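You operate a simulated robot arm through the tools that you are given. There is no shell and no other tool.

The job below is to be done with a simulated robot arm. You get a single attempt, and the scene is never put back.

Task
Put things in order on the top of the washer unit. At the end: the pink tumbler stands where the white egg stood; the orange canister (marked "NUTS") stands on top of the black filter; the white egg stands where the orange canister stood; the purple dough piece stands where the pink tumbler stood; whatever was shut is shut again. Leave all else as you found it, and nothing knocked over.

The check looks at the end state, three seconds after you hand in, the way a careful person would. Anything else that was tipped, shoved, dropped, spilled or broken makes it a failure.

Robot
A 7-joint arm with a two-finger gripper, fixed in place. Base frame: the origin is at the foot of the arm, x ahead of it, y to its left, z up; the work surface is at about z = 0.92. Readings come in m, rad, newtons and seconds.
With the tool pointing down near the work surface it reaches from about 0.34 to 0.72 m from the base axis. Its first joint turns from -1.152 to 1.152 rad. Payload 2.45 kg.
The TCP is the grasp point between the finger pads, 0.026 m short of the fingertips. In the tool frame z runs along the fingers and y along their closing line. Largest opening 0.096 m; the body of the gripper starts 0.069 m behind the TCP.
Orientation is that of the tool frame in the base frame, as a unit quaternion [w, x, y, z]. With the fingers straight down and closing along the base's y, the tool's x points along the base's -x, its y along +y and its z along -z.

Tools
- The arm moves only by the tool nudge_tool. Its argument "moves" is a list that holds one entry, the list of rows, each a list of 7 numbers: the opening, from 0 (shut) to 1 (fully open), then the shift along the tool's x, y, z in m, then the turn, a rotation vector about the tool's x, y, z in rad. In form: [[[jaw, dx, dy, dz, wx, wy, wz], ...]]. A call has 1 to 20 rows; each row is the pose to reach, as a shift and turn from the pose commanded when the call began, along the tool's axes at that moment. Each row takes 0.2 s and may step no farther than 0.05 m and 0.15 rad from the row before; otherwise, or with a gripper value out of range, the whole call is refused. A pose out of reach is approached as far as the arm can. The call stops where the force on the tool passes 40 N (or 10 N more than at its start, if that is more) or the arm is blocked; 0.2 s more then pass. Each finger halts on what it meets, pressing with about 26 N; the grip force reading is that of the motor and also rises with nothing between the fingers. The clock runs only during rows and for 0.2 s after the last one: add rows that repeat a pose to give the fingers time. It gives the time, the measured TCP pose, the force on the tool (base axes), the opening and the grip force at its end, in the units of the frame above (readings bear some noise), with the torque about the TCP (base axes, N m) and any sound that the robot's microphone picked up.
- Cameras (640 x 400 px; columns grow to the right, rows downward): "scene" is fixed at [0.1731, -0.3796, 1.4345]; the picture's right is [0.83, -0.56, 0.00], its down [-0.26, -0.39, -0.88] and it looks along [0.49, 0.73, -0.47] (base axes); focal length 321 px, centre (320, 200). "wrist" rides on the gripper at [0.082, 0.003, -0.098] in the tool frame; the picture's right is [-0.04, 1.00, 0.00], its down [-0.73, -0.03, -0.68] and it looks along [-0.68, -0.03, 0.73] (tool axes); focal length 256 px, centre (320, 200). There is no depth. A picture from a camera that has moved, and an enlarged one, comes with that camera's place and axes in the base frame and with its lens. The place of the scene camera against the robot may be out by one fixed shift of up to 0.018 m in any direction.
- get_image(camera): a new picture of that camera. No time passes.
- inspect(camera, box): a new picture of the part [left, top, right, bottom] of that camera's present view, enlarged. No time passes.
- job_done(): hands the job in; it is judged then, once.

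Nothing tells you positions but the pictures and the camera data. Unless the task says otherwise, let go and move clear before handing in.

The tools are called after "Call:" by a JSON object that holds its "fn" and its "kwargs". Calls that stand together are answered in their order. nudge_tool: Moves the arm, as the interface text tells. Its arguments: {"type":"object","properties":{"moves":{"type":"array","items":{"type":"array","items":{"type":"array","items":{"type":"number"}}}}},"required":["moves"]} The other tools are called the same way: get_image (camera) takes a picture; inspect (camera, box) takes an enlarged picture of a part of a camera's view; job_done () hands the job in.

At the start:

```text
clock: 0.0
eef_pos: [0.385, 0.0785, 1.2276]
ee_rot: [0.001, 0.0, 1.0, 0.001]
force: [-0.3, -0.1, -0.2]
wrist_torque: [0.0, -0.01, 0.01]
finger_gap: 0.0958
grip_force: 0.0
```

scene: 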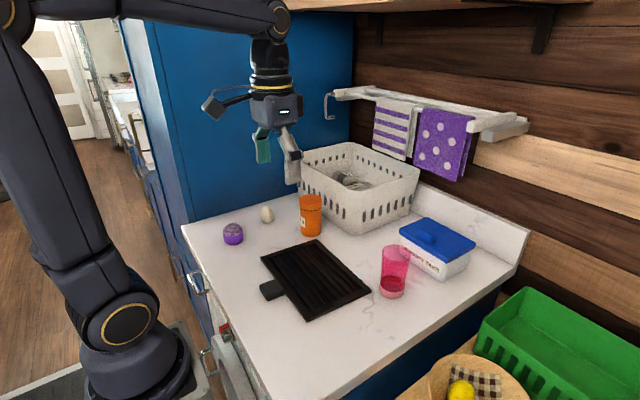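
wrist: 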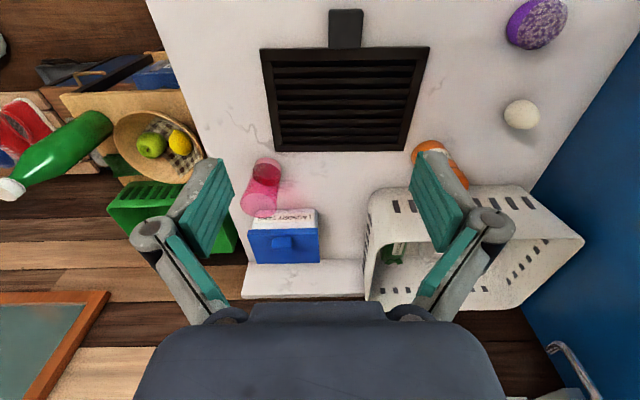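

I see a countertop with the purple dough, egg, orange canister, black filter, pink tumbler, a tub with blue lid and a basket. I'll look closer before moving anything.

Call:
{"fn": "inspect", "kwargs": {"camera": "scene", "box": [200, 170, 360, 270]}}

Call:
{"fn": "inspect", "kwargs": {"camera": "scene", "box": [340, 200, 500, 300]}}

Call:
{"fn": "inspect", "kwargs": {"camera": "wrist", "box": [220, 0, 620, 250]}}

Call:
{"fn": "inspect", "kwargs": {"camera": "scene", "box": [240, 220, 400, 320]}}

```text
4.00 times, centred on (280, 220) of scene
camera zoom: at [0.1731, -0.3796, 1.4345], right [0.83, -0.56, 0.0], down [-0.26, -0.39, -0.88], along [0.49, 0.73, -0.47], focal length 1283 px, centre (480, 120)
```

zoom: 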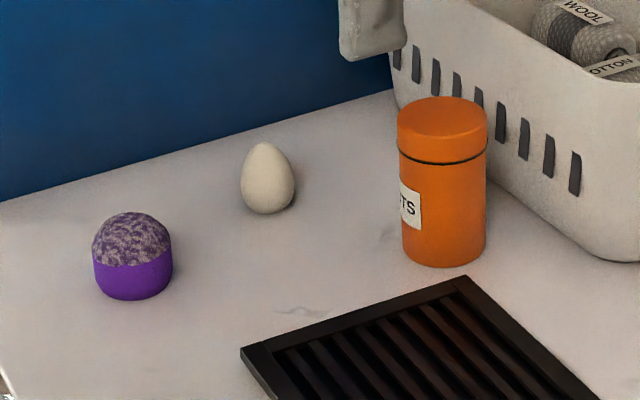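

```text
4.00 times, centred on (420, 250) of scene
camera zoom: at [0.1731, -0.3796, 1.4345], right [0.83, -0.56, 0.0], down [-0.26, -0.39, -0.88], along [0.49, 0.73, -0.47], focal length 1283 px, centre (-80, 0)
```

zoom: 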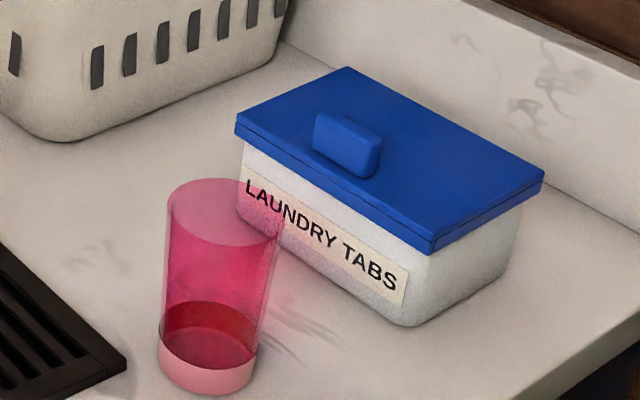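

```text
1.60 times, centred on (420, 125) of wrist
camera zoom: at [0.3036, 0.0824, 1.3262], right [0.04, 1.0, 0.0], down [0.73, -0.03, 0.68], along [0.68, -0.03, -0.73], focal length 410 px, centre (160, 320)
```

zoom: 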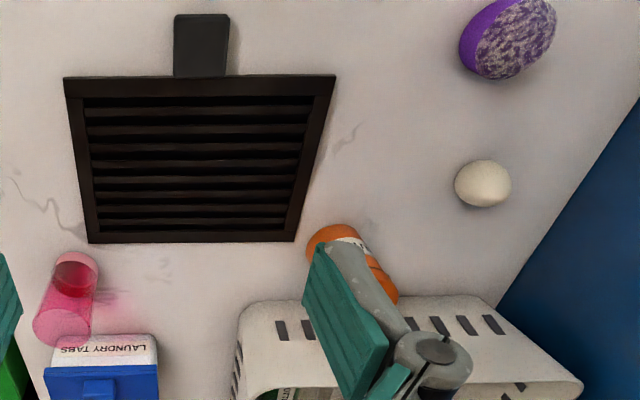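

```text
4.00 times, centred on (320, 270) of scene
camera zoom: at [0.1731, -0.3796, 1.4345], right [0.83, -0.56, 0.0], down [-0.26, -0.39, -0.88], along [0.49, 0.73, -0.47], focal length 1283 px, centre (320, -80)
```

zoom: 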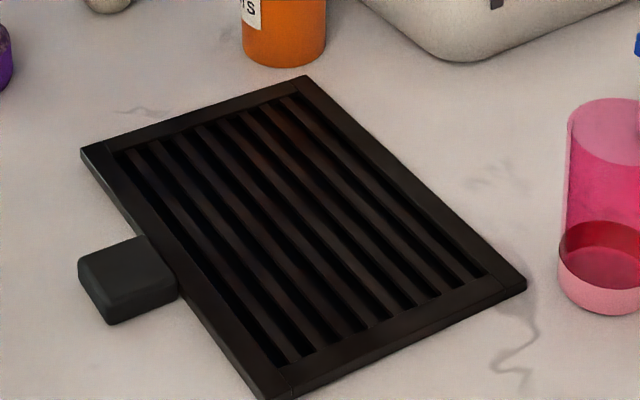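

The counter holds the dough near (0.37, 0.35), the egg near (0.49, 0.39), the canister near (0.57, 0.265), the filter centred near (0.47, 0.11) and the tumbler near (0.59, -0.035). I'll move the canister first, then the egg, tumbler and dough, starting by hovering above the canister.

Call:
{"fn": "nudge_tool", "kwargs": {"moves": [[[1, -0.023, 0.023, 0, 0, 0, 0], [1, -0.046, 0.046, 0.0, 0, 0, 0], [1, -0.07, 0.069, 0.01, 0, 0, 0], [1, -0.093, 0.092, 0.02, 0, 0, 0], [1, -0.116, 0.115, 0.03, 0, 0, 0], [1, -0.14, 0.138, 0.04, 0, 0, 0], [1, -0.163, 0.161, 0.05, 0, 0, 0], [1, -0.18, 0.1845, 0.06, 0, 0, 0], [1, -0.18, 0.1845, 0.07, 0, 0, 0], [1, -0.18, 0.1845, 0.07, 0, 0, 0]]]}}

```text
clock: 2.2
eef_pos: [0.5626, 0.265, 1.1554]
ee_rot: [0.0, 0.0, 1.0, 0.0]
force: [0.4, -0.9, -0.4]
wrist_torque: [0.0, 0.02, 0.0]
finger_gap: 0.0958
grip_force: 0.1
```

Call:
{"fn": "get_image", "kwargs": {"camera": "wrist"}}

Call:
{"fn": "get_image", "kwargs": {"camera": "scene"}}

```text
taken
camera wrist: at [0.4823, 0.2679, 1.2549], right [0.04, 1.0, 0.0], down [0.73, -0.03, 0.68], along [0.68, -0.03, -0.73], focal length 256 px, centre (320, 200)
```

wrist: 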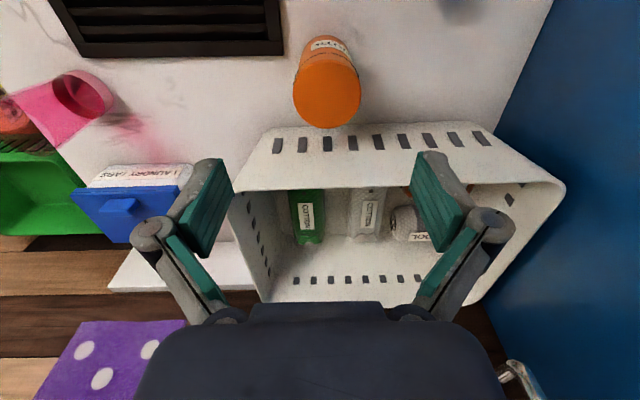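

```text
taken
```

scene: 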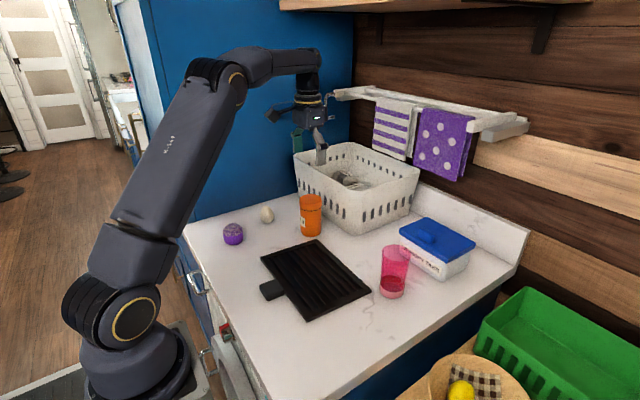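

The canister is roughly under the gripper. I'll zoom in to fix its exact position and height.

Call:
{"fn": "inspect", "kwargs": {"camera": "wrist", "box": [240, 20, 400, 140]}}

Call:
{"fn": "inspect", "kwargs": {"camera": "scene", "box": [270, 120, 390, 245]}}

```text
3.33 times, centred on (320, 80) of wrist
camera zoom: at [0.4823, 0.2679, 1.2549], right [0.04, 1.0, 0.0], down [0.73, -0.03, 0.68], along [0.68, -0.03, -0.73], focal length 853 px, centre (320, 600)
```

zoom: 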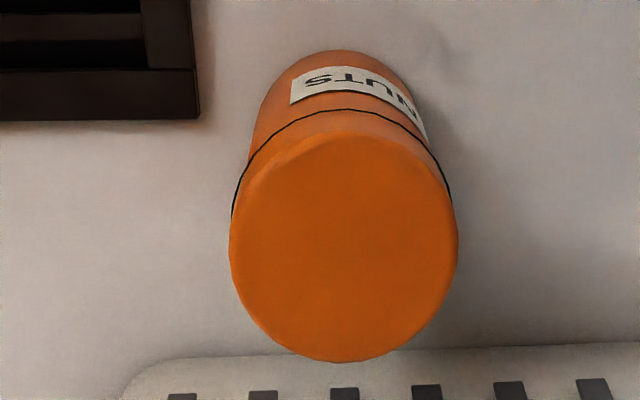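

```text
3.20 times, centred on (330, 182) of scene
camera zoom: at [0.1731, -0.3796, 1.4345], right [0.83, -0.56, 0.0], down [-0.26, -0.39, -0.88], along [0.49, 0.73, -0.47], focal length 1026 px, centre (288, 256)
```

zoom: 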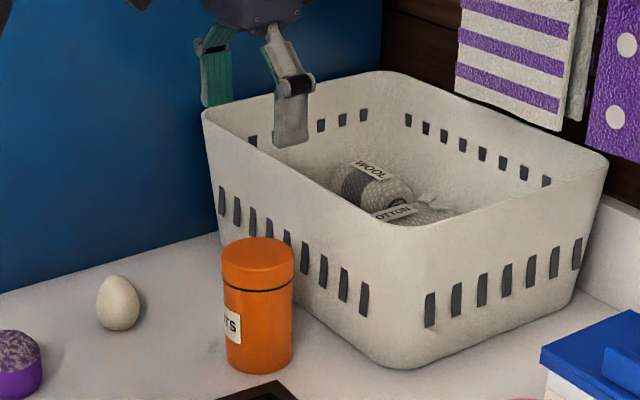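

The canister is at about (0.570, 0.270), 0.06 m wide with its top near z = 1.025. I'll descend partway and check the centring.

Call:
{"fn": "nudge_tool", "kwargs": {"moves": [[[1, -0.006, 0.0055, 0.02, 0, 0, 0], [1, -0.006, 0.0055, 0.05, 0, 0, 0], [1, -0.006, 0.0055, 0.08, 0, 0, 0], [1, -0.006, 0.0055, 0.095, 0, 0, 0], [1, -0.006, 0.0055, 0.095, 0, 0, 0], [1, -0.006, 0.0055, 0.095, 0, 0, 0]]]}}

Call:
{"fn": "get_image", "kwargs": {"camera": "wrist"}}

```text
clock: 3.6
eef_pos: [0.5695, 0.2691, 1.0607]
ee_rot: [0.0, 0.001, 1.0, 0.0]
force: [0.4, -0.2, 0.5]
wrist_torque: [0.02, 0.01, 0.0]
finger_gap: 0.0958
grip_force: 0.0
```

```text
taken
camera wrist: at [0.4897, 0.2721, 1.16], right [0.04, 1.0, 0.0], down [0.73, -0.03, 0.68], along [0.68, -0.03, -0.73], focal length 256 px, centre (320, 200)
```

wrist: 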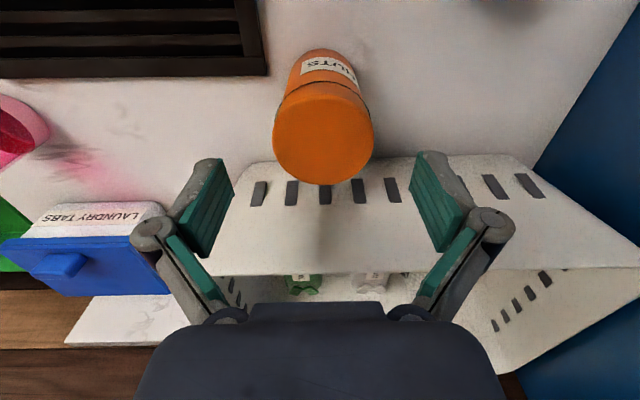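

Centring looks good, within a few mm. I'll go down to grasp height, about z = 0.972, and close on the canister.

Call:
{"fn": "nudge_tool", "kwargs": {"moves": [[[1, 0.001, 0.0015, 0.02, 0, 0, 0], [1, 0.002, 0.0015, 0.04, 0, 0, 0], [1, 0.003, 0.0015, 0.06, 0, 0, 0], [1, 0.003, 0.0015, 0.08, 0, 0, 0], [1, 0.003, 0.0015, 0.09, 0, 0, 0], [1, 0.003, 0.0015, 0.09, 0, 0, 0], [0.5, 0.003, 0.0015, 0.09, 0, 0, 0], [0.5, 0.003, 0.0015, 0.09, 0, 0, 0], [0.5, 0.003, 0.0015, 0.09, 0, 0, 0], [0.5, 0.003, 0.0015, 0.09, 0, 0, 0], [0.5, 0.003, 0.0015, 0.09, 0, 0, 0]]]}}

Call:
{"fn": "get_image", "kwargs": {"camera": "wrist"}}

Call:
{"fn": "inspect", "kwargs": {"camera": "scene", "box": [220, 120, 400, 260]}}

```text
clock: 6.0
eef_pos: [0.5673, 0.2692, 0.9747]
ee_rot: [0.002, 0.0, 1.0, 0.001]
force: [-2.2, -1.7, 24.9]
wrist_torque: [0.0, -0.04, -0.01]
finger_gap: 0.0723
grip_force: 25.8
```

```text
taken
camera wrist: at [0.4864, 0.2738, 1.0722], right [0.04, 1.0, 0.0], down [0.73, -0.03, 0.68], along [0.68, -0.03, -0.73], focal length 256 px, centre (320, 200)
```

wrist: 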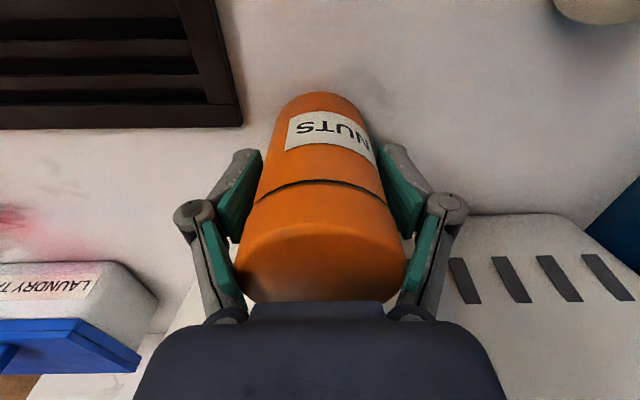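

```text
2.86 times, centred on (310, 190) of scene
camera zoom: at [0.1726, -0.3798, 1.4345], right [0.83, -0.56, 0.0], down [-0.26, -0.39, -0.88], along [0.49, 0.73, -0.47], focal length 916 px, centre (349, 229)
```

zoom: 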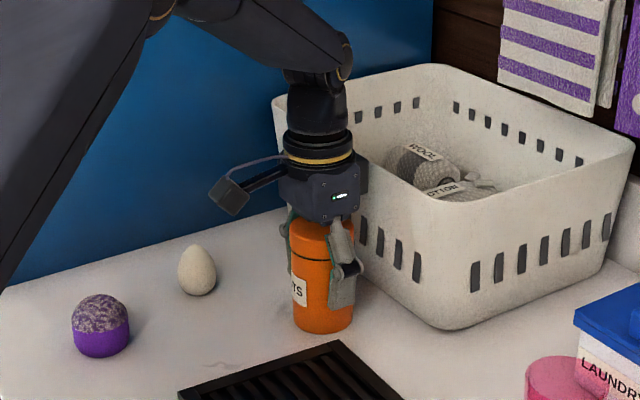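

The gripper reports a 0.072 gap with 25 N upward on the tool, wider than the 0.06 I estimated for the canister. I'll look closely before lifting.

Call:
{"fn": "inspect", "kwargs": {"camera": "wrist", "box": [170, 80, 470, 320]}}

Call:
{"fn": "inspect", "kwargs": {"camera": "scene", "box": [280, 160, 340, 245]}}

```text
1.67 times, centred on (320, 200) of wrist
camera zoom: at [0.4864, 0.2738, 1.0722], right [0.04, 1.0, 0.0], down [0.73, -0.03, 0.68], along [0.68, -0.03, -0.73], focal length 427 px, centre (320, 200)
```

zoom: 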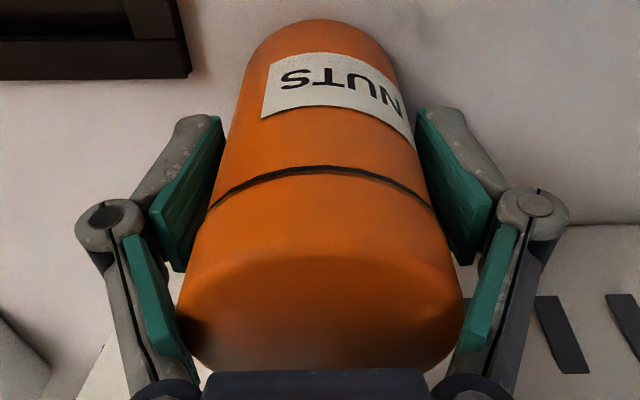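

```text
4.71 times, centred on (310, 202) of scene
camera zoom: at [0.1726, -0.3798, 1.4345], right [0.83, -0.56, 0.0], down [-0.26, -0.39, -0.88], along [0.49, 0.73, -0.47], focal length 1509 px, centre (367, 188)
```

zoom: 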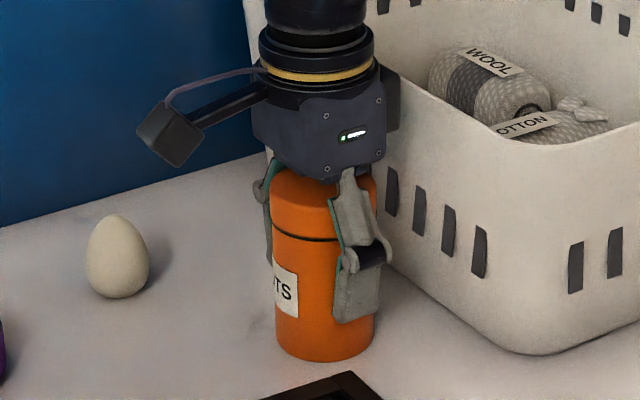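

The canister sits too deep in the gripper: the upper finger links are pinching the lid edge and the pads aren't in contact. I'll open, rise about 0.029 m so only the outer pads contact it, and regrip.

Call:
{"fn": "nudge_tool", "kwargs": {"moves": [[[1, 0, 0, 0, 0, 0, 0], [1, 0, 0, 0, 0, 0, 0], [1, 0, 0, 0, 0, 0, 0], [1, 0, 0, -0.015, 0, 0, 0], [1, 0, 0, -0.029, 0, 0, 0], [1, 0, 0, -0.029, 0, 0, 0], [1, 0, 0, -0.029, 0, 0, 0]]]}}

Call:
{"fn": "inspect", "kwargs": {"camera": "wrist", "box": [170, 60, 470, 320]}}

Call:
{"fn": "inspect", "kwargs": {"camera": "scene", "box": [270, 160, 350, 245]}}

```text
clock: 7.6
eef_pos: [0.5681, 0.2714, 1.0006]
ee_rot: [0.0, 0.0, 1.0, 0.001]
force: [-0.3, -0.1, -0.2]
wrist_torque: [0.04, 0.0, 0.02]
finger_gap: 0.096
grip_force: 0.1
```

```text
1.54 times, centred on (320, 190) of wrist
camera zoom: at [0.4863, 0.2744, 1.1001], right [0.04, 1.0, 0.0], down [0.73, -0.03, 0.68], along [0.68, -0.03, -0.73], focal length 394 px, centre (320, 215)
```

zoom: 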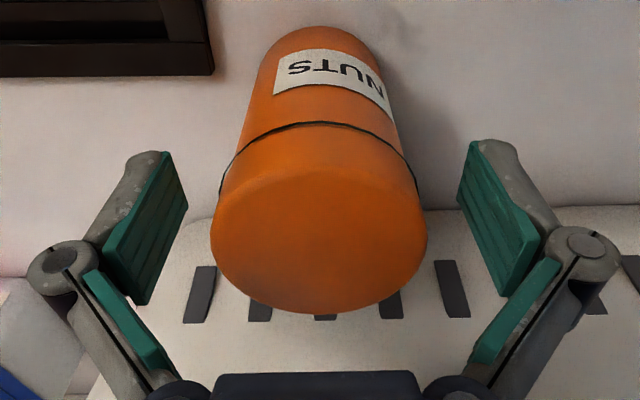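

```text
4.71 times, centred on (310, 202) of scene
camera zoom: at [0.1731, -0.3796, 1.4345], right [0.83, -0.56, 0.0], down [-0.26, -0.39, -0.88], along [0.49, 0.73, -0.47], focal length 1509 px, centre (367, 188)
```

zoom: 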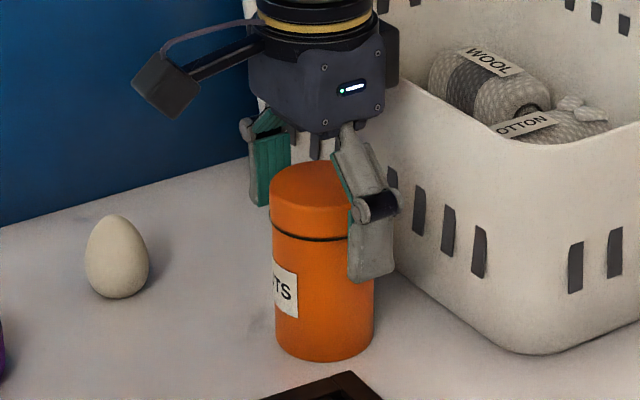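

The canister is centred, with its top about 0.02 above the TCP, just at the knuckles. Closing now with a small test lift.

Call:
{"fn": "nudge_tool", "kwargs": {"moves": [[[0.5, 0.001, 0, 0.002, 0, 0, 0], [0.5, 0.001, 0, 0.002, 0, 0, 0], [0.5, 0.001, 0, 0.002, 0, 0, 0], [0.5, 0.001, 0, 0.002, 0, 0, 0], [0.5, 0.001, 0, 0.002, 0, 0, 0], [0.5, 0.001, 0, 0.002, 0, 0, 0]]]}}

Call:
{"fn": "inspect", "kwargs": {"camera": "wrist", "box": [170, 60, 470, 320]}}

Call:
{"fn": "inspect", "kwargs": {"camera": "scene", "box": [270, 160, 350, 245]}}

```text
clock: 9.0
eef_pos: [0.5651, 0.27, 0.9996]
ee_rot: [0.0, 0.0, 1.0, 0.001]
force: [-1.0, -2.6, 3.3]
wrist_torque: [-0.14, 0.09, 0.0]
finger_gap: 0.0605
grip_force: 26.0
```

```text
1.54 times, centred on (320, 190) of wrist
camera zoom: at [0.4849, 0.2745, 1.0982], right [0.04, 1.0, 0.0], down [0.73, -0.03, 0.68], along [0.68, -0.03, -0.73], focal length 394 px, centre (320, 215)
```

zoom: 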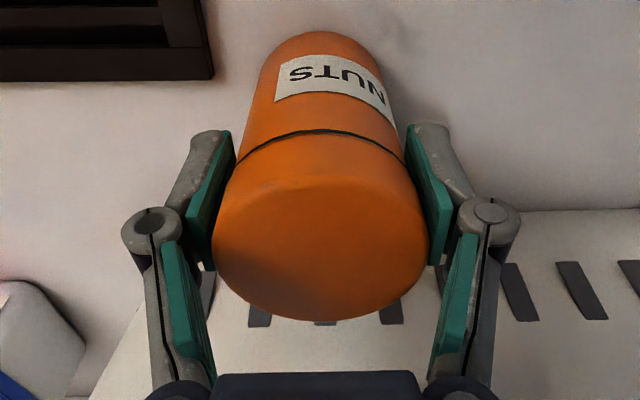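

```text
4.71 times, centred on (310, 202) of scene
camera zoom: at [0.173, -0.3797, 1.4345], right [0.83, -0.56, 0.0], down [-0.26, -0.39, -0.88], along [0.49, 0.73, -0.47], focal length 1509 px, centre (367, 188)
```

zoom: 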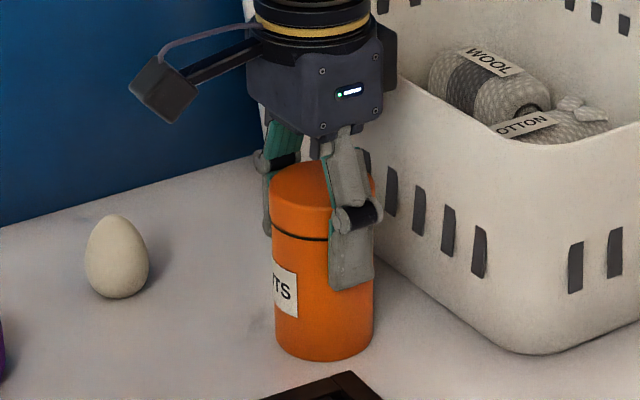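

The grip now reads 0.0605, matching the canister. I'll lift slowly and check that the lid and body rise together.

Call:
{"fn": "nudge_tool", "kwargs": {"moves": [[[0.5, 0, 0, -0.006, 0, 0, 0], [0.5, 0, 0, -0.012, 0, 0, 0], [0.5, 0, 0, -0.02, 0, 0, 0], [0.5, 0, 0, -0.03, 0, 0, 0], [0.5, 0, 0, -0.03, 0, 0, 0]]]}}

Call:
{"fn": "inspect", "kwargs": {"camera": "wrist", "box": [170, 60, 470, 320]}}

Call:
{"fn": "inspect", "kwargs": {"camera": "scene", "box": [270, 140, 350, 245]}}

```text
clock: 10.2
eef_pos: [0.5672, 0.27, 1.03]
ee_rot: [0.0, -0.001, 1.0, 0.001]
force: [-0.2, 1.0, -1.8]
wrist_torque: [0.03, 0.02, -0.02]
finger_gap: 0.0609
grip_force: 25.6
```

```text
1.54 times, centred on (320, 190) of wrist
camera zoom: at [0.486, 0.274, 1.1291], right [0.04, 1.0, 0.0], down [0.73, -0.03, 0.68], along [0.68, -0.03, -0.73], focal length 394 px, centre (320, 215)
```

zoom: 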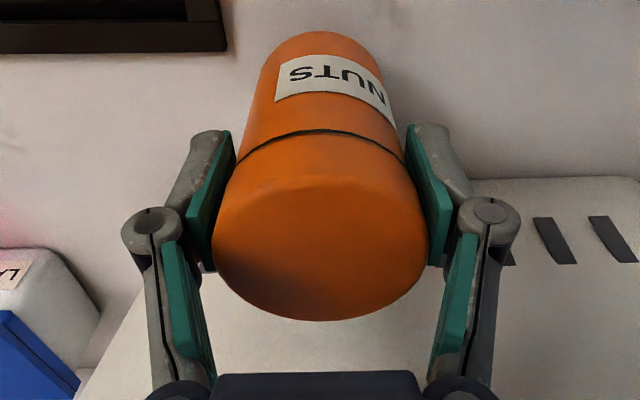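

```text
3.81 times, centred on (310, 192) of scene
camera zoom: at [0.1731, -0.3796, 1.4345], right [0.83, -0.56, 0.0], down [-0.26, -0.39, -0.88], along [0.49, 0.73, -0.47], focal length 1222 px, centre (358, 229)
```

zoom: 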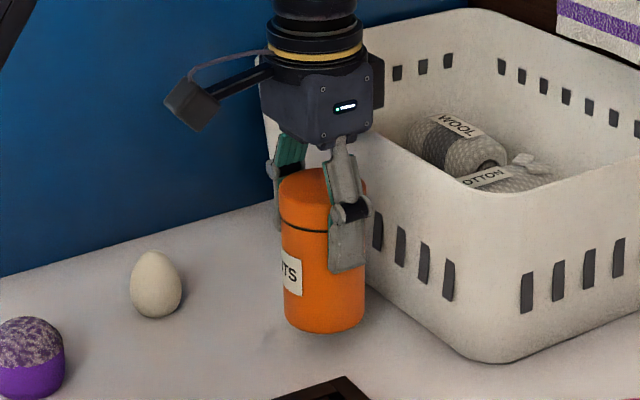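

The whole canister lifted cleanly and its seam is intact. I'll raise it and carry it above the filter.

Call:
{"fn": "nudge_tool", "kwargs": {"moves": [[[0.5, 0, 0, -0.02, 0, 0, 0], [0.5, 0.005, -0.01, -0.04, 0, 0, 0], [0.5, 0.02, -0.032, -0.05, 0, 0, 0], [0.5, 0.036, -0.058, -0.05, 0, 0, 0], [0.5, 0.052, -0.084, -0.05, 0, 0, 0], [0.5, 0.068, -0.11, -0.05, 0, 0, 0], [0.5, 0.084, -0.136, -0.05, 0, 0, 0], [0.5, 0.095, -0.155, -0.05, 0, 0, 0], [0.5, 0.098, -0.161, -0.05, 0, 0, 0], [0.5, 0.098, -0.161, -0.05, 0, 0, 0]]]}}

Call:
{"fn": "get_image", "kwargs": {"camera": "wrist"}}

Call:
{"fn": "get_image", "kwargs": {"camera": "scene"}}

```text
clock: 12.4
eef_pos: [0.4678, 0.108, 1.0774]
ee_rot: [0.0, 0.0, 1.0, -0.001]
force: [-0.1, -0.3, -1.6]
wrist_torque: [0.02, 0.06, 0.0]
finger_gap: 0.0606
grip_force: 26.1
```

```text
taken
camera wrist: at [0.3875, 0.1124, 1.1767], right [0.04, 1.0, 0.0], down [0.73, -0.03, 0.68], along [0.68, -0.03, -0.73], focal length 256 px, centre (320, 200)
```

wrist: 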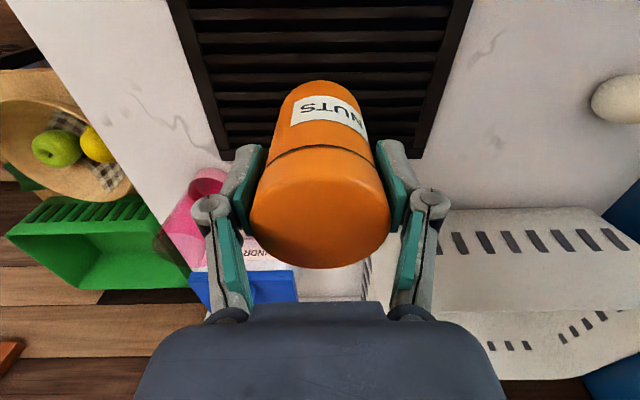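

```text
taken
```

scene: 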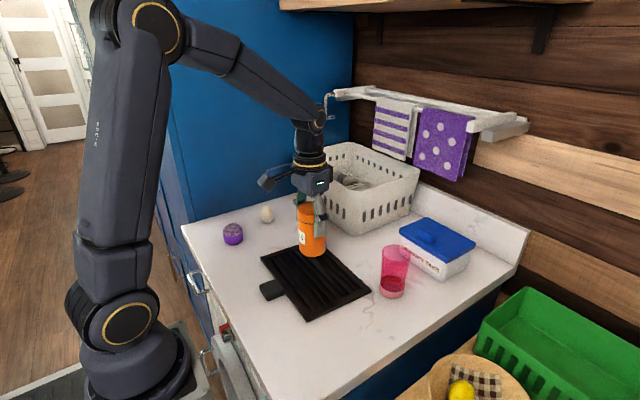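

The canister is above the filter centre. I'll lower in stages, looking for contact near TCP z ≈ 1.01.

Call:
{"fn": "nudge_tool", "kwargs": {"moves": [[[0.5, 0, 0, 0.015, 0, 0, 0], [0.5, 0, 0, 0.03, 0, 0, 0], [0.5, 0, 0, 0.045, 0, 0, 0], [0.5, 0, 0, 0.053, 0, 0, 0], [0.5, 0, 0, 0.053, 0, 0, 0]]]}}

Call:
{"fn": "inspect", "kwargs": {"camera": "scene", "box": [250, 190, 380, 325]}}

```text
clock: 13.6
eef_pos: [0.4665, 0.1098, 1.026]
ee_rot: [0.0, 0.0, 1.0, 0.0]
force: [-0.3, -0.3, -1.8]
wrist_torque: [-0.01, 0.03, -0.01]
finger_gap: 0.0604
grip_force: 25.9
```

```text
2.96 times, centred on (315, 258) of scene
camera zoom: at [0.1731, -0.3796, 1.4345], right [0.83, -0.56, 0.0], down [-0.26, -0.39, -0.88], along [0.49, 0.73, -0.47], focal length 950 px, centre (335, 30)
```

zoom: 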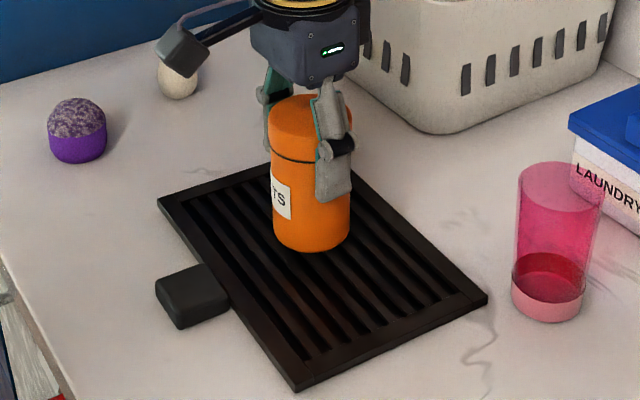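

The canister sits over the centre of the filter. Lowering in small steps to find contact.

Call:
{"fn": "nudge_tool", "kwargs": {"moves": [[[0.5, 0, 0, 0.004, 0, 0, 0], [0.5, 0, 0, 0.008, 0, 0, 0], [0.5, 0, 0, 0.008, 0, 0, 0]]]}}

Call:
{"fn": "inspect", "kwargs": {"camera": "scene", "box": [280, 210, 340, 270]}}

```text
clock: 14.4
eef_pos: [0.4678, 0.1102, 1.0182]
ee_rot: [-0.001, 0.0, 1.0, 0.001]
force: [0.6, -0.4, -2.2]
wrist_torque: [-0.03, 0.0, 0.05]
finger_gap: 0.0604
grip_force: 25.4
```

```text
6.67 times, centred on (310, 240) of scene
camera zoom: at [0.1731, -0.3796, 1.4345], right [0.83, -0.56, 0.0], down [-0.26, -0.39, -0.88], along [0.49, 0.73, -0.47], focal length 2138 px, centre (387, -67)
```

zoom: 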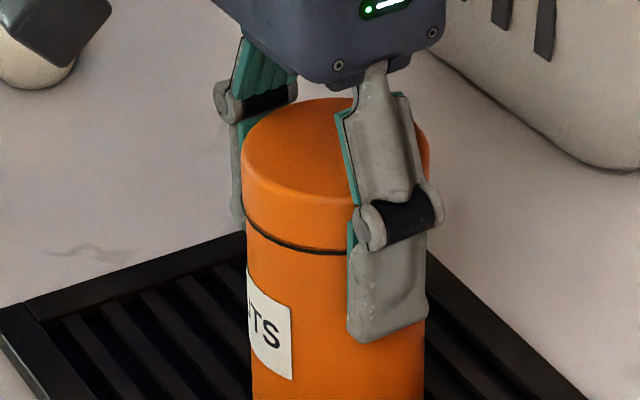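

Call:
{"fn": "nudge_tool", "kwargs": {"moves": [[[0.5, 0, 0, 0.002, 0, 0, 0], [0.5, 0, 0, 0.003, 0, 0, 0], [0.5, 0, 0, 0.003, 0, 0, 0]]]}}

Call:
{"fn": "inspect", "kwargs": {"camera": "scene", "box": [270, 235, 350, 285]}}

```text
clock: 15.2
eef_pos: [0.4684, 0.1098, 1.0154]
ee_rot: [0.0, 0.0, 1.0, 0.0]
force: [0.3, 0.3, -2.0]
wrist_torque: [0.01, -0.01, -0.02]
finger_gap: 0.0603
grip_force: 26.5
```

```text
8.00 times, centred on (310, 260) of scene
camera zoom: at [0.1731, -0.3796, 1.4345], right [0.83, -0.56, 0.0], down [-0.26, -0.39, -0.88], along [0.49, 0.73, -0.47], focal length 2565 px, centre (400, -280)
```

zoom: 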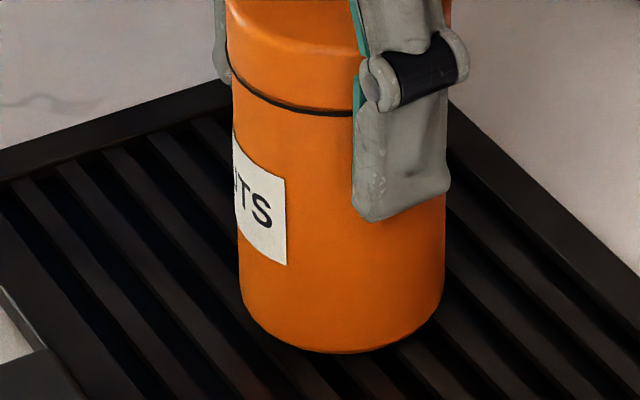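

Still no contact (-2 N is just the weight). I'll keep stepping down about 2 mm at a time.

Call:
{"fn": "nudge_tool", "kwargs": {"moves": [[[0.5, 0, 0, 0.002, 0, 0, 0], [0.5, 0, 0, 0.003, 0, 0, 0], [0.5, 0, 0, 0.003, 0, 0, 0]]]}}

```text
clock: 16.0
eef_pos: [0.4695, 0.1089, 1.0123]
ee_rot: [0.0, 0.0, 1.0, 0.0]
force: [0.3, -0.1, -2.2]
wrist_torque: [-0.03, 0.0, 0.01]
finger_gap: 0.0607
grip_force: 26.1
```

Call:
{"fn": "nudge_tool", "kwargs": {"moves": [[[0.5, 0, 0, 0.002, 0, 0, 0], [0.5, 0, 0, 0.003, 0, 0, 0], [0.5, 0, 0, 0.003, 0, 0, 0]]]}}

Call:
{"fn": "inspect", "kwargs": {"camera": "scene", "box": [270, 235, 350, 285]}}

```text
clock: 16.8
eef_pos: [0.4695, 0.109, 1.0108]
ee_rot: [0.001, 0.0, 1.0, 0.001]
force: [3.2, 0.5, 14.2]
wrist_torque: [0.07, 0.19, -0.05]
finger_gap: 0.0607
grip_force: 26.0
```

```text
8.00 times, centred on (310, 260) of scene
camera zoom: at [0.173, -0.3796, 1.4345], right [0.83, -0.56, 0.0], down [-0.26, -0.39, -0.88], along [0.49, 0.73, -0.47], focal length 2565 px, centre (400, -280)
```

zoom: 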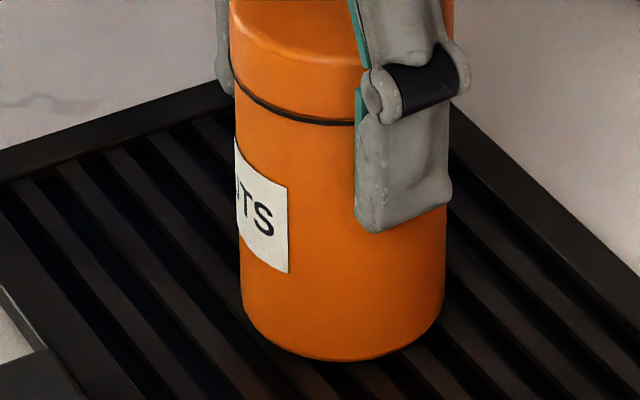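

Contact is made (14 N up). I'll ease back 1.5 mm, open slowly, then rise straight up.

Call:
{"fn": "nudge_tool", "kwargs": {"moves": [[[0.5, 0, 0, -0.0015, 0, 0, 0], [0.5, 0, 0, -0.0015, 0, 0, 0], [0.66, 0, 0, -0.0015, 0, 0, 0], [0.75, 0, 0, -0.0015, 0, 0, 0], [1, 0, 0, -0.0015, 0, 0, 0], [1, 0, 0, -0.0015, 0, 0, 0], [1, 0, 0, -0.0015, 0, 0, 0]]]}}

Call:
{"fn": "get_image", "kwargs": {"camera": "wrist"}}

Call:
{"fn": "inspect", "kwargs": {"camera": "scene", "box": [250, 190, 380, 325]}}

```text
clock: 18.4
eef_pos: [0.4691, 0.1085, 1.0108]
ee_rot: [0.0, -0.001, 1.0, 0.0]
force: [0.5, -0.4, 0.6]
wrist_torque: [0.05, 0.0, 0.02]
finger_gap: 0.0959
grip_force: 0.0
```

```text
taken
camera wrist: at [0.3874, 0.1126, 1.1098], right [0.04, 1.0, 0.0], down [0.73, -0.03, 0.68], along [0.68, -0.03, -0.73], focal length 256 px, centre (320, 200)
```

wrist: 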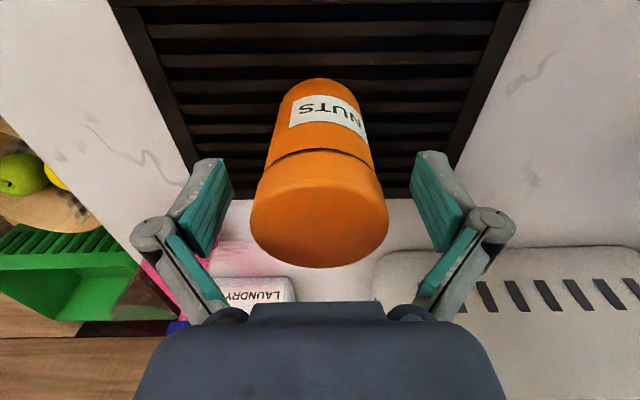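

```text
2.96 times, centred on (315, 258) of scene
camera zoom: at [0.1731, -0.3796, 1.4345], right [0.83, -0.56, 0.0], down [-0.26, -0.39, -0.88], along [0.49, 0.73, -0.47], focal length 950 px, centre (335, 30)
```

zoom: 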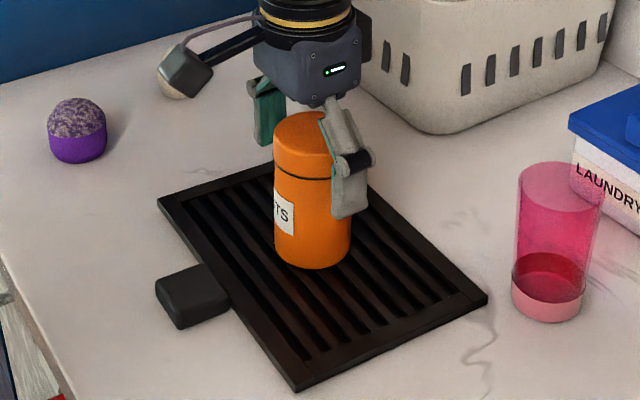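

The canister stands on the filter. I'll rise and move above the egg.

Call:
{"fn": "nudge_tool", "kwargs": {"moves": [[[1, 0, 0, -0.03, 0, 0, 0], [1, 0, 0, -0.065, 0, 0, 0], [1, 0, 0, -0.1, 0, 0, 0], [1, -0.003, 0.04, -0.12, 0, 0, 0], [1, -0.006, 0.08, -0.12, 0, 0, 0], [1, -0.01, 0.12, -0.12, 0, 0, 0], [1, -0.013, 0.16, -0.12, 0, 0, 0], [1, -0.016, 0.2, -0.12, 0, 0, 0], [1, -0.02, 0.24, -0.12, 0, 0, 0], [1, -0.022, 0.27, -0.12, 0, 0, 0], [1, -0.022, 0.28, -0.12, 0, 0, 0], [1, -0.022, 0.28, -0.12, 0, 0, 0]]]}}

Call:
{"fn": "get_image", "kwargs": {"camera": "wrist"}}

Call:
{"fn": "get_image", "kwargs": {"camera": "scene"}}

```text
clock: 21.0
eef_pos: [0.4879, 0.3896, 1.133]
ee_rot: [0.0, -0.001, 1.0, 0.0]
force: [-0.3, 0.4, 0.4]
wrist_torque: [-0.03, 0.03, 0.0]
finger_gap: 0.0959
grip_force: 0.0
```

```text
taken
camera wrist: at [0.4077, 0.3934, 1.2312], right [0.04, 1.0, 0.0], down [0.73, -0.03, 0.68], along [0.68, -0.03, -0.73], focal length 256 px, centre (320, 200)
```

wrist: 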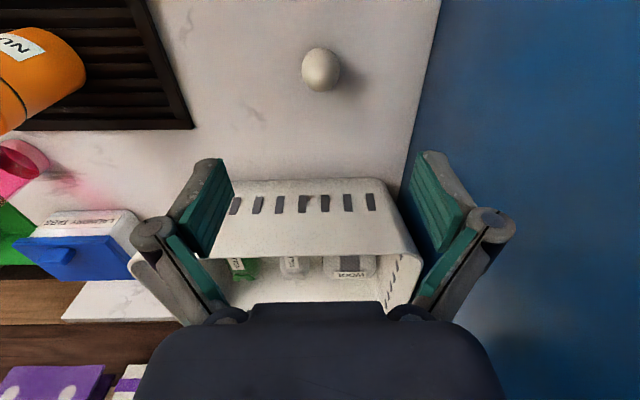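

```text
taken
```

scene: 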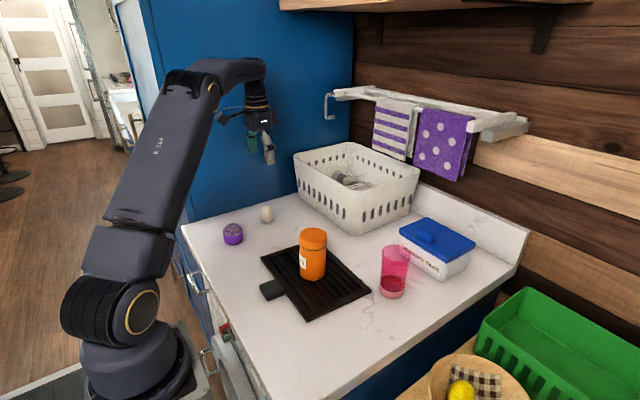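

The egg at about (0.489, 0.391) is right below the TCP. I'll descend to just above it and check the centring.

Call:
{"fn": "nudge_tool", "kwargs": {"moves": [[[1, 0, 0, 0.03, 0, 0, 0], [1, 0, 0, 0.06, 0, 0, 0], [1, 0, 0, 0.09, 0, 0, 0], [1, 0, 0, 0.11, 0, 0, 0], [1, 0, 0, 0.11, 0, 0, 0]]]}}

Call:
{"fn": "inspect", "kwargs": {"camera": "wrist", "box": [160, 40, 480, 240]}}

Call:
{"fn": "inspect", "kwargs": {"camera": "scene", "box": [210, 130, 330, 245]}}

```text
clock: 22.2
eef_pos: [0.4914, 0.3929, 1.0206]
ee_rot: [0.0, 0.0, 1.0, 0.0]
force: [0.2, 0.5, -0.5]
wrist_torque: [0.02, 0.02, -0.01]
finger_gap: 0.0955
grip_force: 0.0
```

```text
2.00 times, centred on (320, 140) of wrist
camera zoom: at [0.4091, 0.3966, 1.1195], right [0.04, 1.0, 0.0], down [0.73, -0.03, 0.68], along [0.68, -0.03, -0.73], focal length 512 px, centre (320, 320)
```

zoom: 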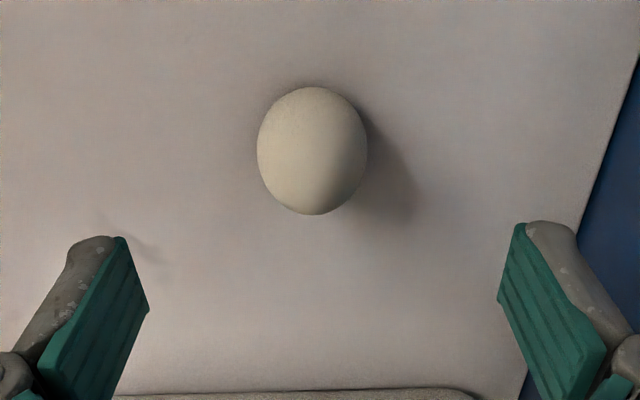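

```text
3.48 times, centred on (270, 188) of scene
camera zoom: at [0.1731, -0.3796, 1.4345], right [0.83, -0.56, 0.0], down [-0.26, -0.39, -0.88], along [0.49, 0.73, -0.47], focal length 1115 px, centre (494, 244)
```

zoom: 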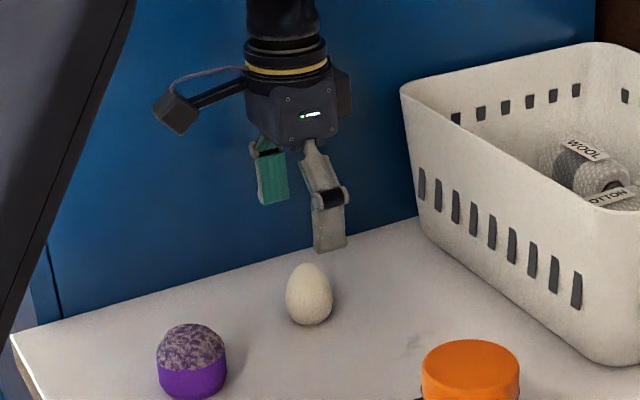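

The egg is at (0.490, 0.390), about 0.04 wide. The fingertips extend downward as they close, so I'll stop at TCP z ≈ 0.956, then close gradually.

Call:
{"fn": "nudge_tool", "kwargs": {"moves": [[[1, 0.001, -0.0035, 0.02, 0, 0, 0], [1, 0.001, -0.0035, 0.04, 0, 0, 0], [1, 0.001, -0.0035, 0.055, 0, 0, 0], [1, 0.001, -0.0035, 0.0655, 0, 0, 0], [1, 0.001, -0.0035, 0.0655, 0, 0, 0], [0.55, 0.001, -0.0035, 0.0655, 0, 0, 0], [0.55, 0.001, -0.0035, 0.0655, 0, 0, 0], [0.55, 0.001, -0.0035, 0.0655, 0, 0, 0]]]}}

Call:
{"fn": "get_image", "kwargs": {"camera": "wrist"}}

Call:
{"fn": "inspect", "kwargs": {"camera": "scene", "box": [230, 160, 310, 235]}}

```text
clock: 24.0
eef_pos: [0.49, 0.3866, 0.956]
ee_rot: [0.0, 0.0, 1.0, -0.001]
force: [0.7, 0.1, -0.4]
wrist_torque: [0.04, 0.01, 0.0]
finger_gap: 0.053
grip_force: 0.1
```

```text
taken
camera wrist: at [0.4086, 0.3911, 1.0533], right [0.04, 1.0, 0.0], down [0.73, -0.03, 0.68], along [0.68, -0.03, -0.73], focal length 256 px, centre (320, 200)
```

wrist: 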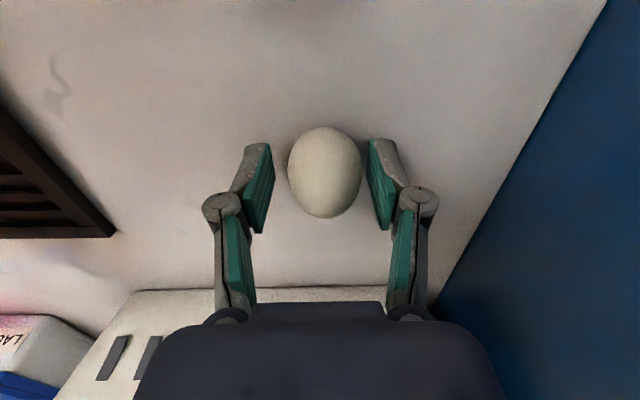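

```text
5.33 times, centred on (270, 198) of scene
camera zoom: at [0.1731, -0.3796, 1.4345], right [0.83, -0.56, 0.0], down [-0.26, -0.39, -0.88], along [0.49, 0.73, -0.47], focal length 1710 px, centre (587, 213)
```

zoom: 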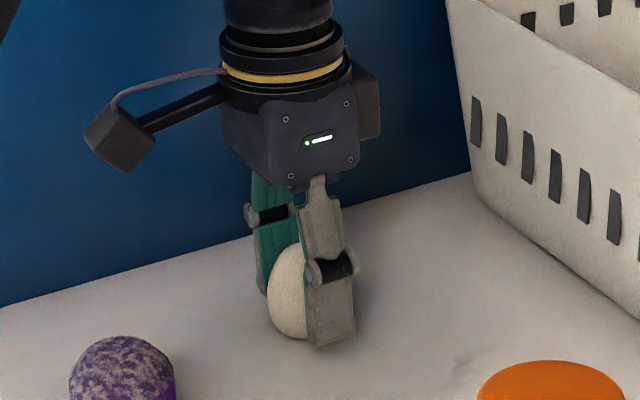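

The fingers straddle the egg, which is about 2 mm off in y. I'll correct that and close gently in steps.

Call:
{"fn": "nudge_tool", "kwargs": {"moves": [[[0.55, 0.0005, 0.002, 0, 0, 0, 0], [0.5, 0.0005, 0.002, 0, 0, 0, 0], [0.45, 0.0005, 0.002, 0, 0, 0, 0], [0.42, 0.0005, 0.002, 0, 0, 0, 0], [0.4, 0.0005, 0.002, 0, 0, 0, 0], [0.4, 0.0005, 0.002, 0, 0, 0, 0]]]}}

Call:
{"fn": "inspect", "kwargs": {"camera": "wrist", "box": [200, 100, 440, 250]}}

```text
clock: 25.4
eef_pos: [0.4895, 0.3889, 0.9565]
ee_rot: [0.0, 0.0, 1.0, 0.0]
force: [0.0, 0.4, 0.5]
wrist_torque: [0.05, 0.03, 0.02]
finger_gap: 0.0394
grip_force: 7.8
```

```text
2.67 times, centred on (320, 175) of wrist
camera zoom: at [0.4085, 0.3928, 1.054], right [0.04, 1.0, 0.0], down [0.73, -0.03, 0.68], along [0.68, -0.03, -0.73], focal length 683 px, centre (320, 267)
```

zoom: 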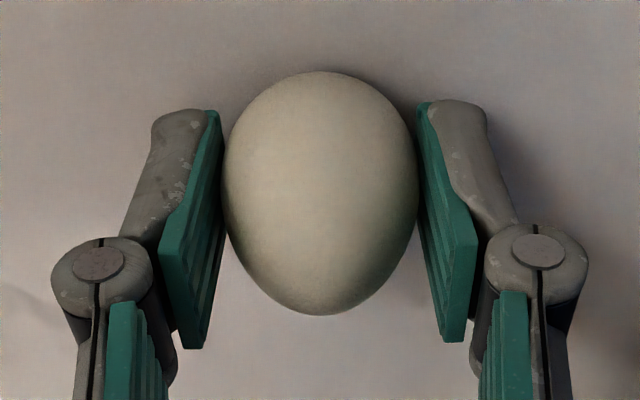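

The egg is lightly gripped at 0.0394 with about 8 N. I'll do a slow test lift.

Call:
{"fn": "nudge_tool", "kwargs": {"moves": [[[0.39, 0, 0, 0, 0, 0, 0], [0.39, 0, 0, -0.004, 0, 0, 0], [0.39, 0, 0, -0.01, 0, 0, 0], [0.39, 0, 0, -0.018, 0, 0, 0], [0.39, 0, 0, -0.025, 0, 0, 0], [0.39, 0, 0, -0.025, 0, 0, 0]]]}}

Call:
{"fn": "inspect", "kwargs": {"camera": "wrist", "box": [200, 100, 440, 250]}}

Call:
{"fn": "inspect", "kwargs": {"camera": "scene", "box": [230, 150, 310, 235]}}

```text
clock: 26.8
eef_pos: [0.4895, 0.3873, 0.9807]
ee_rot: [0.0, 0.0, 1.0, 0.0]
force: [-0.3, -0.4, 0.1]
wrist_torque: [-0.02, 0.0, 0.01]
finger_gap: 0.0388
grip_force: 26.4
```

```text
2.67 times, centred on (320, 175) of wrist
camera zoom: at [0.4077, 0.3917, 1.0802], right [0.04, 1.0, 0.0], down [0.73, -0.03, 0.68], along [0.68, -0.03, -0.73], focal length 683 px, centre (320, 267)
```

zoom: 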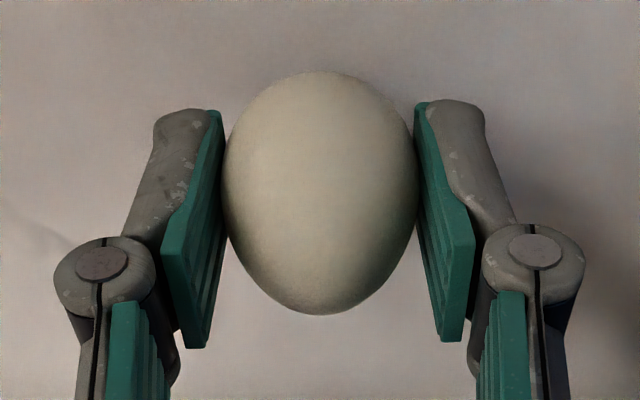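

```text
4.71 times, centred on (270, 192) of scene
camera zoom: at [0.1731, -0.3796, 1.4345], right [0.83, -0.56, 0.0], down [-0.26, -0.39, -0.88], along [0.49, 0.73, -0.47], focal length 1509 px, centre (555, 235)
```

zoom: 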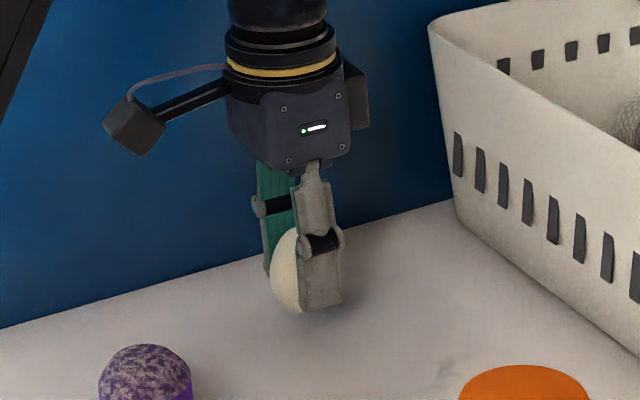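

The egg is upright and firmly held. I'll carry it to the canister's old spot at about (0.569, 0.270).

Call:
{"fn": "nudge_tool", "kwargs": {"moves": [[[0.39, 0, 0, -0.015, 0, 0, 0], [0.39, -0.005, -0.008, -0.03, 0, 0, 0], [0.39, -0.016, -0.024, -0.035, 0, 0, 0], [0.39, -0.029, -0.044, -0.035, 0, 0, 0], [0.39, -0.042, -0.064, -0.035, 0, 0, 0], [0.39, -0.055, -0.084, -0.035, 0, 0, 0], [0.39, -0.068, -0.104, -0.035, 0, 0, 0], [0.39, -0.076, -0.115, -0.035, 0, 0, 0], [0.39, -0.079, -0.119, -0.035, 0, 0, 0], [0.39, -0.079, -0.119, -0.035, 0, 0, 0]]]}}

Call:
{"fn": "get_image", "kwargs": {"camera": "wrist"}}

Call:
{"fn": "inspect", "kwargs": {"camera": "scene", "box": [260, 150, 380, 250]}}

```text
clock: 29.0
eef_pos: [0.567, 0.2681, 1.0142]
ee_rot: [0.0, 0.0, 1.0, 0.0]
force: [-0.3, 0.1, -0.4]
wrist_torque: [0.02, 0.01, 0.01]
finger_gap: 0.0387
grip_force: 26.3
```

```text
taken
camera wrist: at [0.4857, 0.2729, 1.1138], right [0.04, 1.0, 0.0], down [0.73, -0.03, 0.68], along [0.68, -0.03, -0.73], focal length 256 px, centre (320, 200)
```

wrist: 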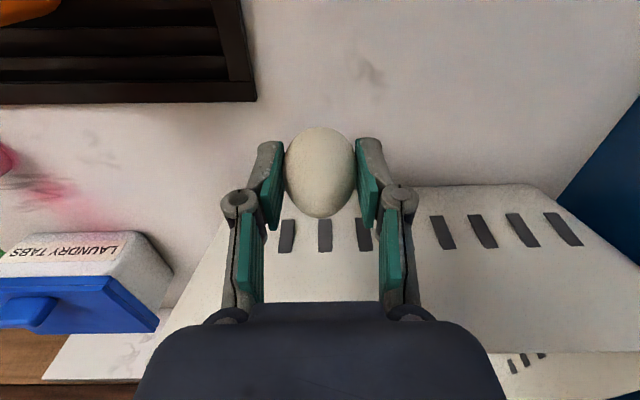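

```text
4.00 times, centred on (320, 200) of scene
camera zoom: at [0.1731, -0.3796, 1.4345], right [0.83, -0.56, 0.0], down [-0.26, -0.39, -0.88], along [0.49, 0.73, -0.47], focal length 1283 px, centre (320, 200)
```

zoom: 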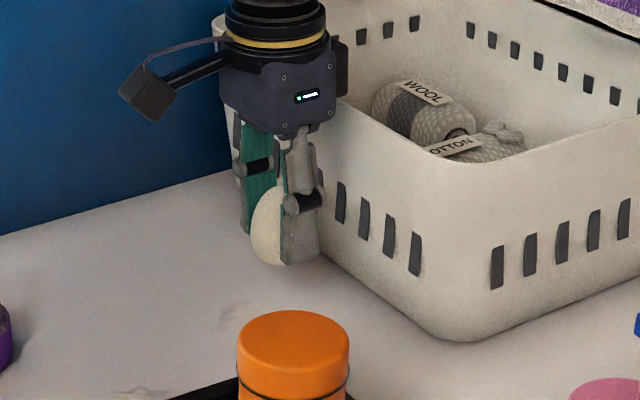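

Over the target spot. I'll lower the egg in stages to just above the counter.

Call:
{"fn": "nudge_tool", "kwargs": {"moves": [[[0.39, 0, 0, 0.015, 0, 0, 0], [0.39, 0, 0, 0.03, 0, 0, 0], [0.39, 0, 0, 0.045, 0, 0, 0], [0.39, 0, 0, 0.053, 0, 0, 0], [0.39, 0, 0, 0.056, 0, 0, 0], [0.39, 0, 0, 0.056, 0, 0, 0]]]}}

Call:
{"fn": "inspect", "kwargs": {"camera": "scene", "box": [290, 190, 350, 240]}}

Call:
{"fn": "inspect", "kwargs": {"camera": "wrist", "box": [200, 100, 440, 250]}}

```text
clock: 30.4
eef_pos: [0.5656, 0.2688, 0.9596]
ee_rot: [0.0, 0.001, 1.0, 0.001]
force: [-0.3, 0.8, -1.1]
wrist_torque: [0.01, 0.04, 0.01]
finger_gap: 0.0386
grip_force: 25.8
```

```text
8.00 times, centred on (320, 215) of scene
camera zoom: at [0.1731, -0.3796, 1.4345], right [0.83, -0.56, 0.0], down [-0.26, -0.39, -0.88], along [0.49, 0.73, -0.47], focal length 2565 px, centre (320, 80)
```

zoom: 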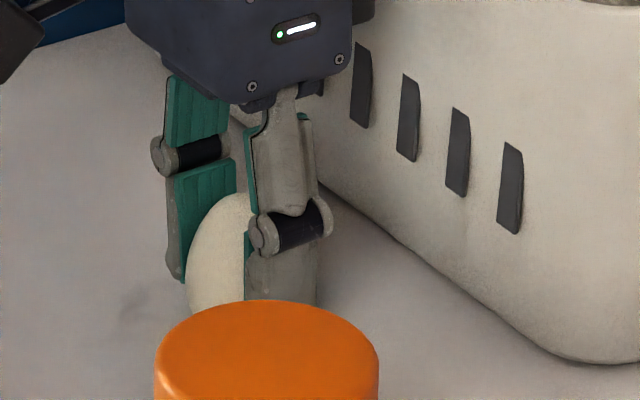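

```text
2.67 times, centred on (320, 175) of wrist
camera zoom: at [0.4856, 0.2725, 1.0587], right [0.04, 1.0, 0.0], down [0.73, -0.03, 0.68], along [0.68, -0.03, -0.73], focal length 683 px, centre (320, 267)
```

zoom: 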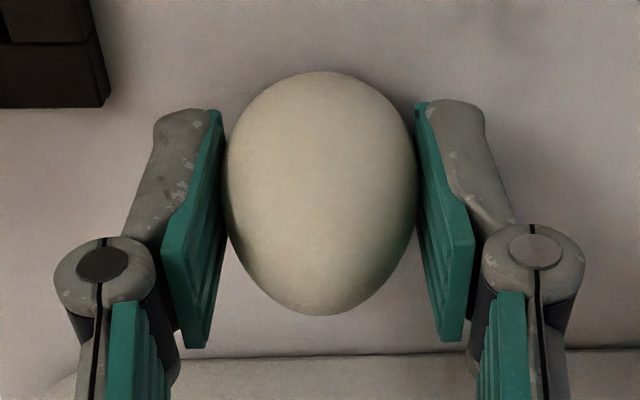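

About 4 mm to go. I'll lower gently until there's light contact.

Call:
{"fn": "nudge_tool", "kwargs": {"moves": [[[0.39, 0, 0, 0.001, 0, 0, 0], [0.39, 0, 0, 0.002, 0, 0, 0], [0.39, 0, 0, 0.003, 0, 0, 0], [0.39, 0, 0, 0.003, 0, 0, 0]]]}}

```text
clock: 31.4
eef_pos: [0.5684, 0.2689, 0.9567]
ee_rot: [0.0, 0.0, 1.0, 0.0]
force: [-0.8, -0.2, -0.4]
wrist_torque: [-0.01, -0.04, 0.0]
finger_gap: 0.0385
grip_force: 26.1
```

Call:
{"fn": "nudge_tool", "kwargs": {"moves": [[[0.39, 0, 0, 0.001, 0, 0, 0], [0.39, 0, 0, 0.001, 0, 0, 0]]]}}

Call:
{"fn": "inspect", "kwargs": {"camera": "wrist", "box": [200, 100, 440, 250]}}

```text
clock: 32.0
eef_pos: [0.5691, 0.2681, 0.9573]
ee_rot: [0.0, -0.001, 1.0, 0.0]
force: [-0.4, 0.0, 0.3]
wrist_torque: [0.04, -0.03, -0.01]
finger_gap: 0.0386
grip_force: 25.8
```

```text
2.67 times, centred on (320, 175) of wrist
camera zoom: at [0.4874, 0.2725, 1.0549], right [0.04, 1.0, 0.0], down [0.73, -0.03, 0.68], along [0.68, -0.03, -0.73], focal length 683 px, centre (320, 267)
```

zoom: 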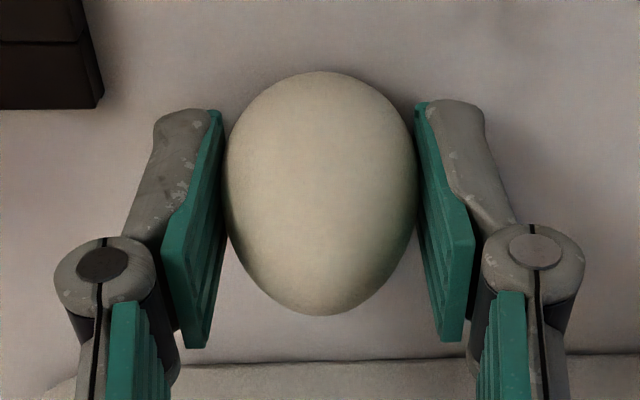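

Call:
{"fn": "nudge_tool", "kwargs": {"moves": [[[0.39, 0, 0, 0.001, 0, 0, 0], [0.39, 0, 0, 0.001, 0, 0, 0]]]}}

```text
clock: 32.6
eef_pos: [0.568, 0.2696, 0.9552]
ee_rot: [0.0, 0.0, 1.0, 0.0]
force: [-0.7, 0.6, 0.9]
wrist_torque: [0.0, -0.02, -0.02]
finger_gap: 0.0385
grip_force: 25.8
```

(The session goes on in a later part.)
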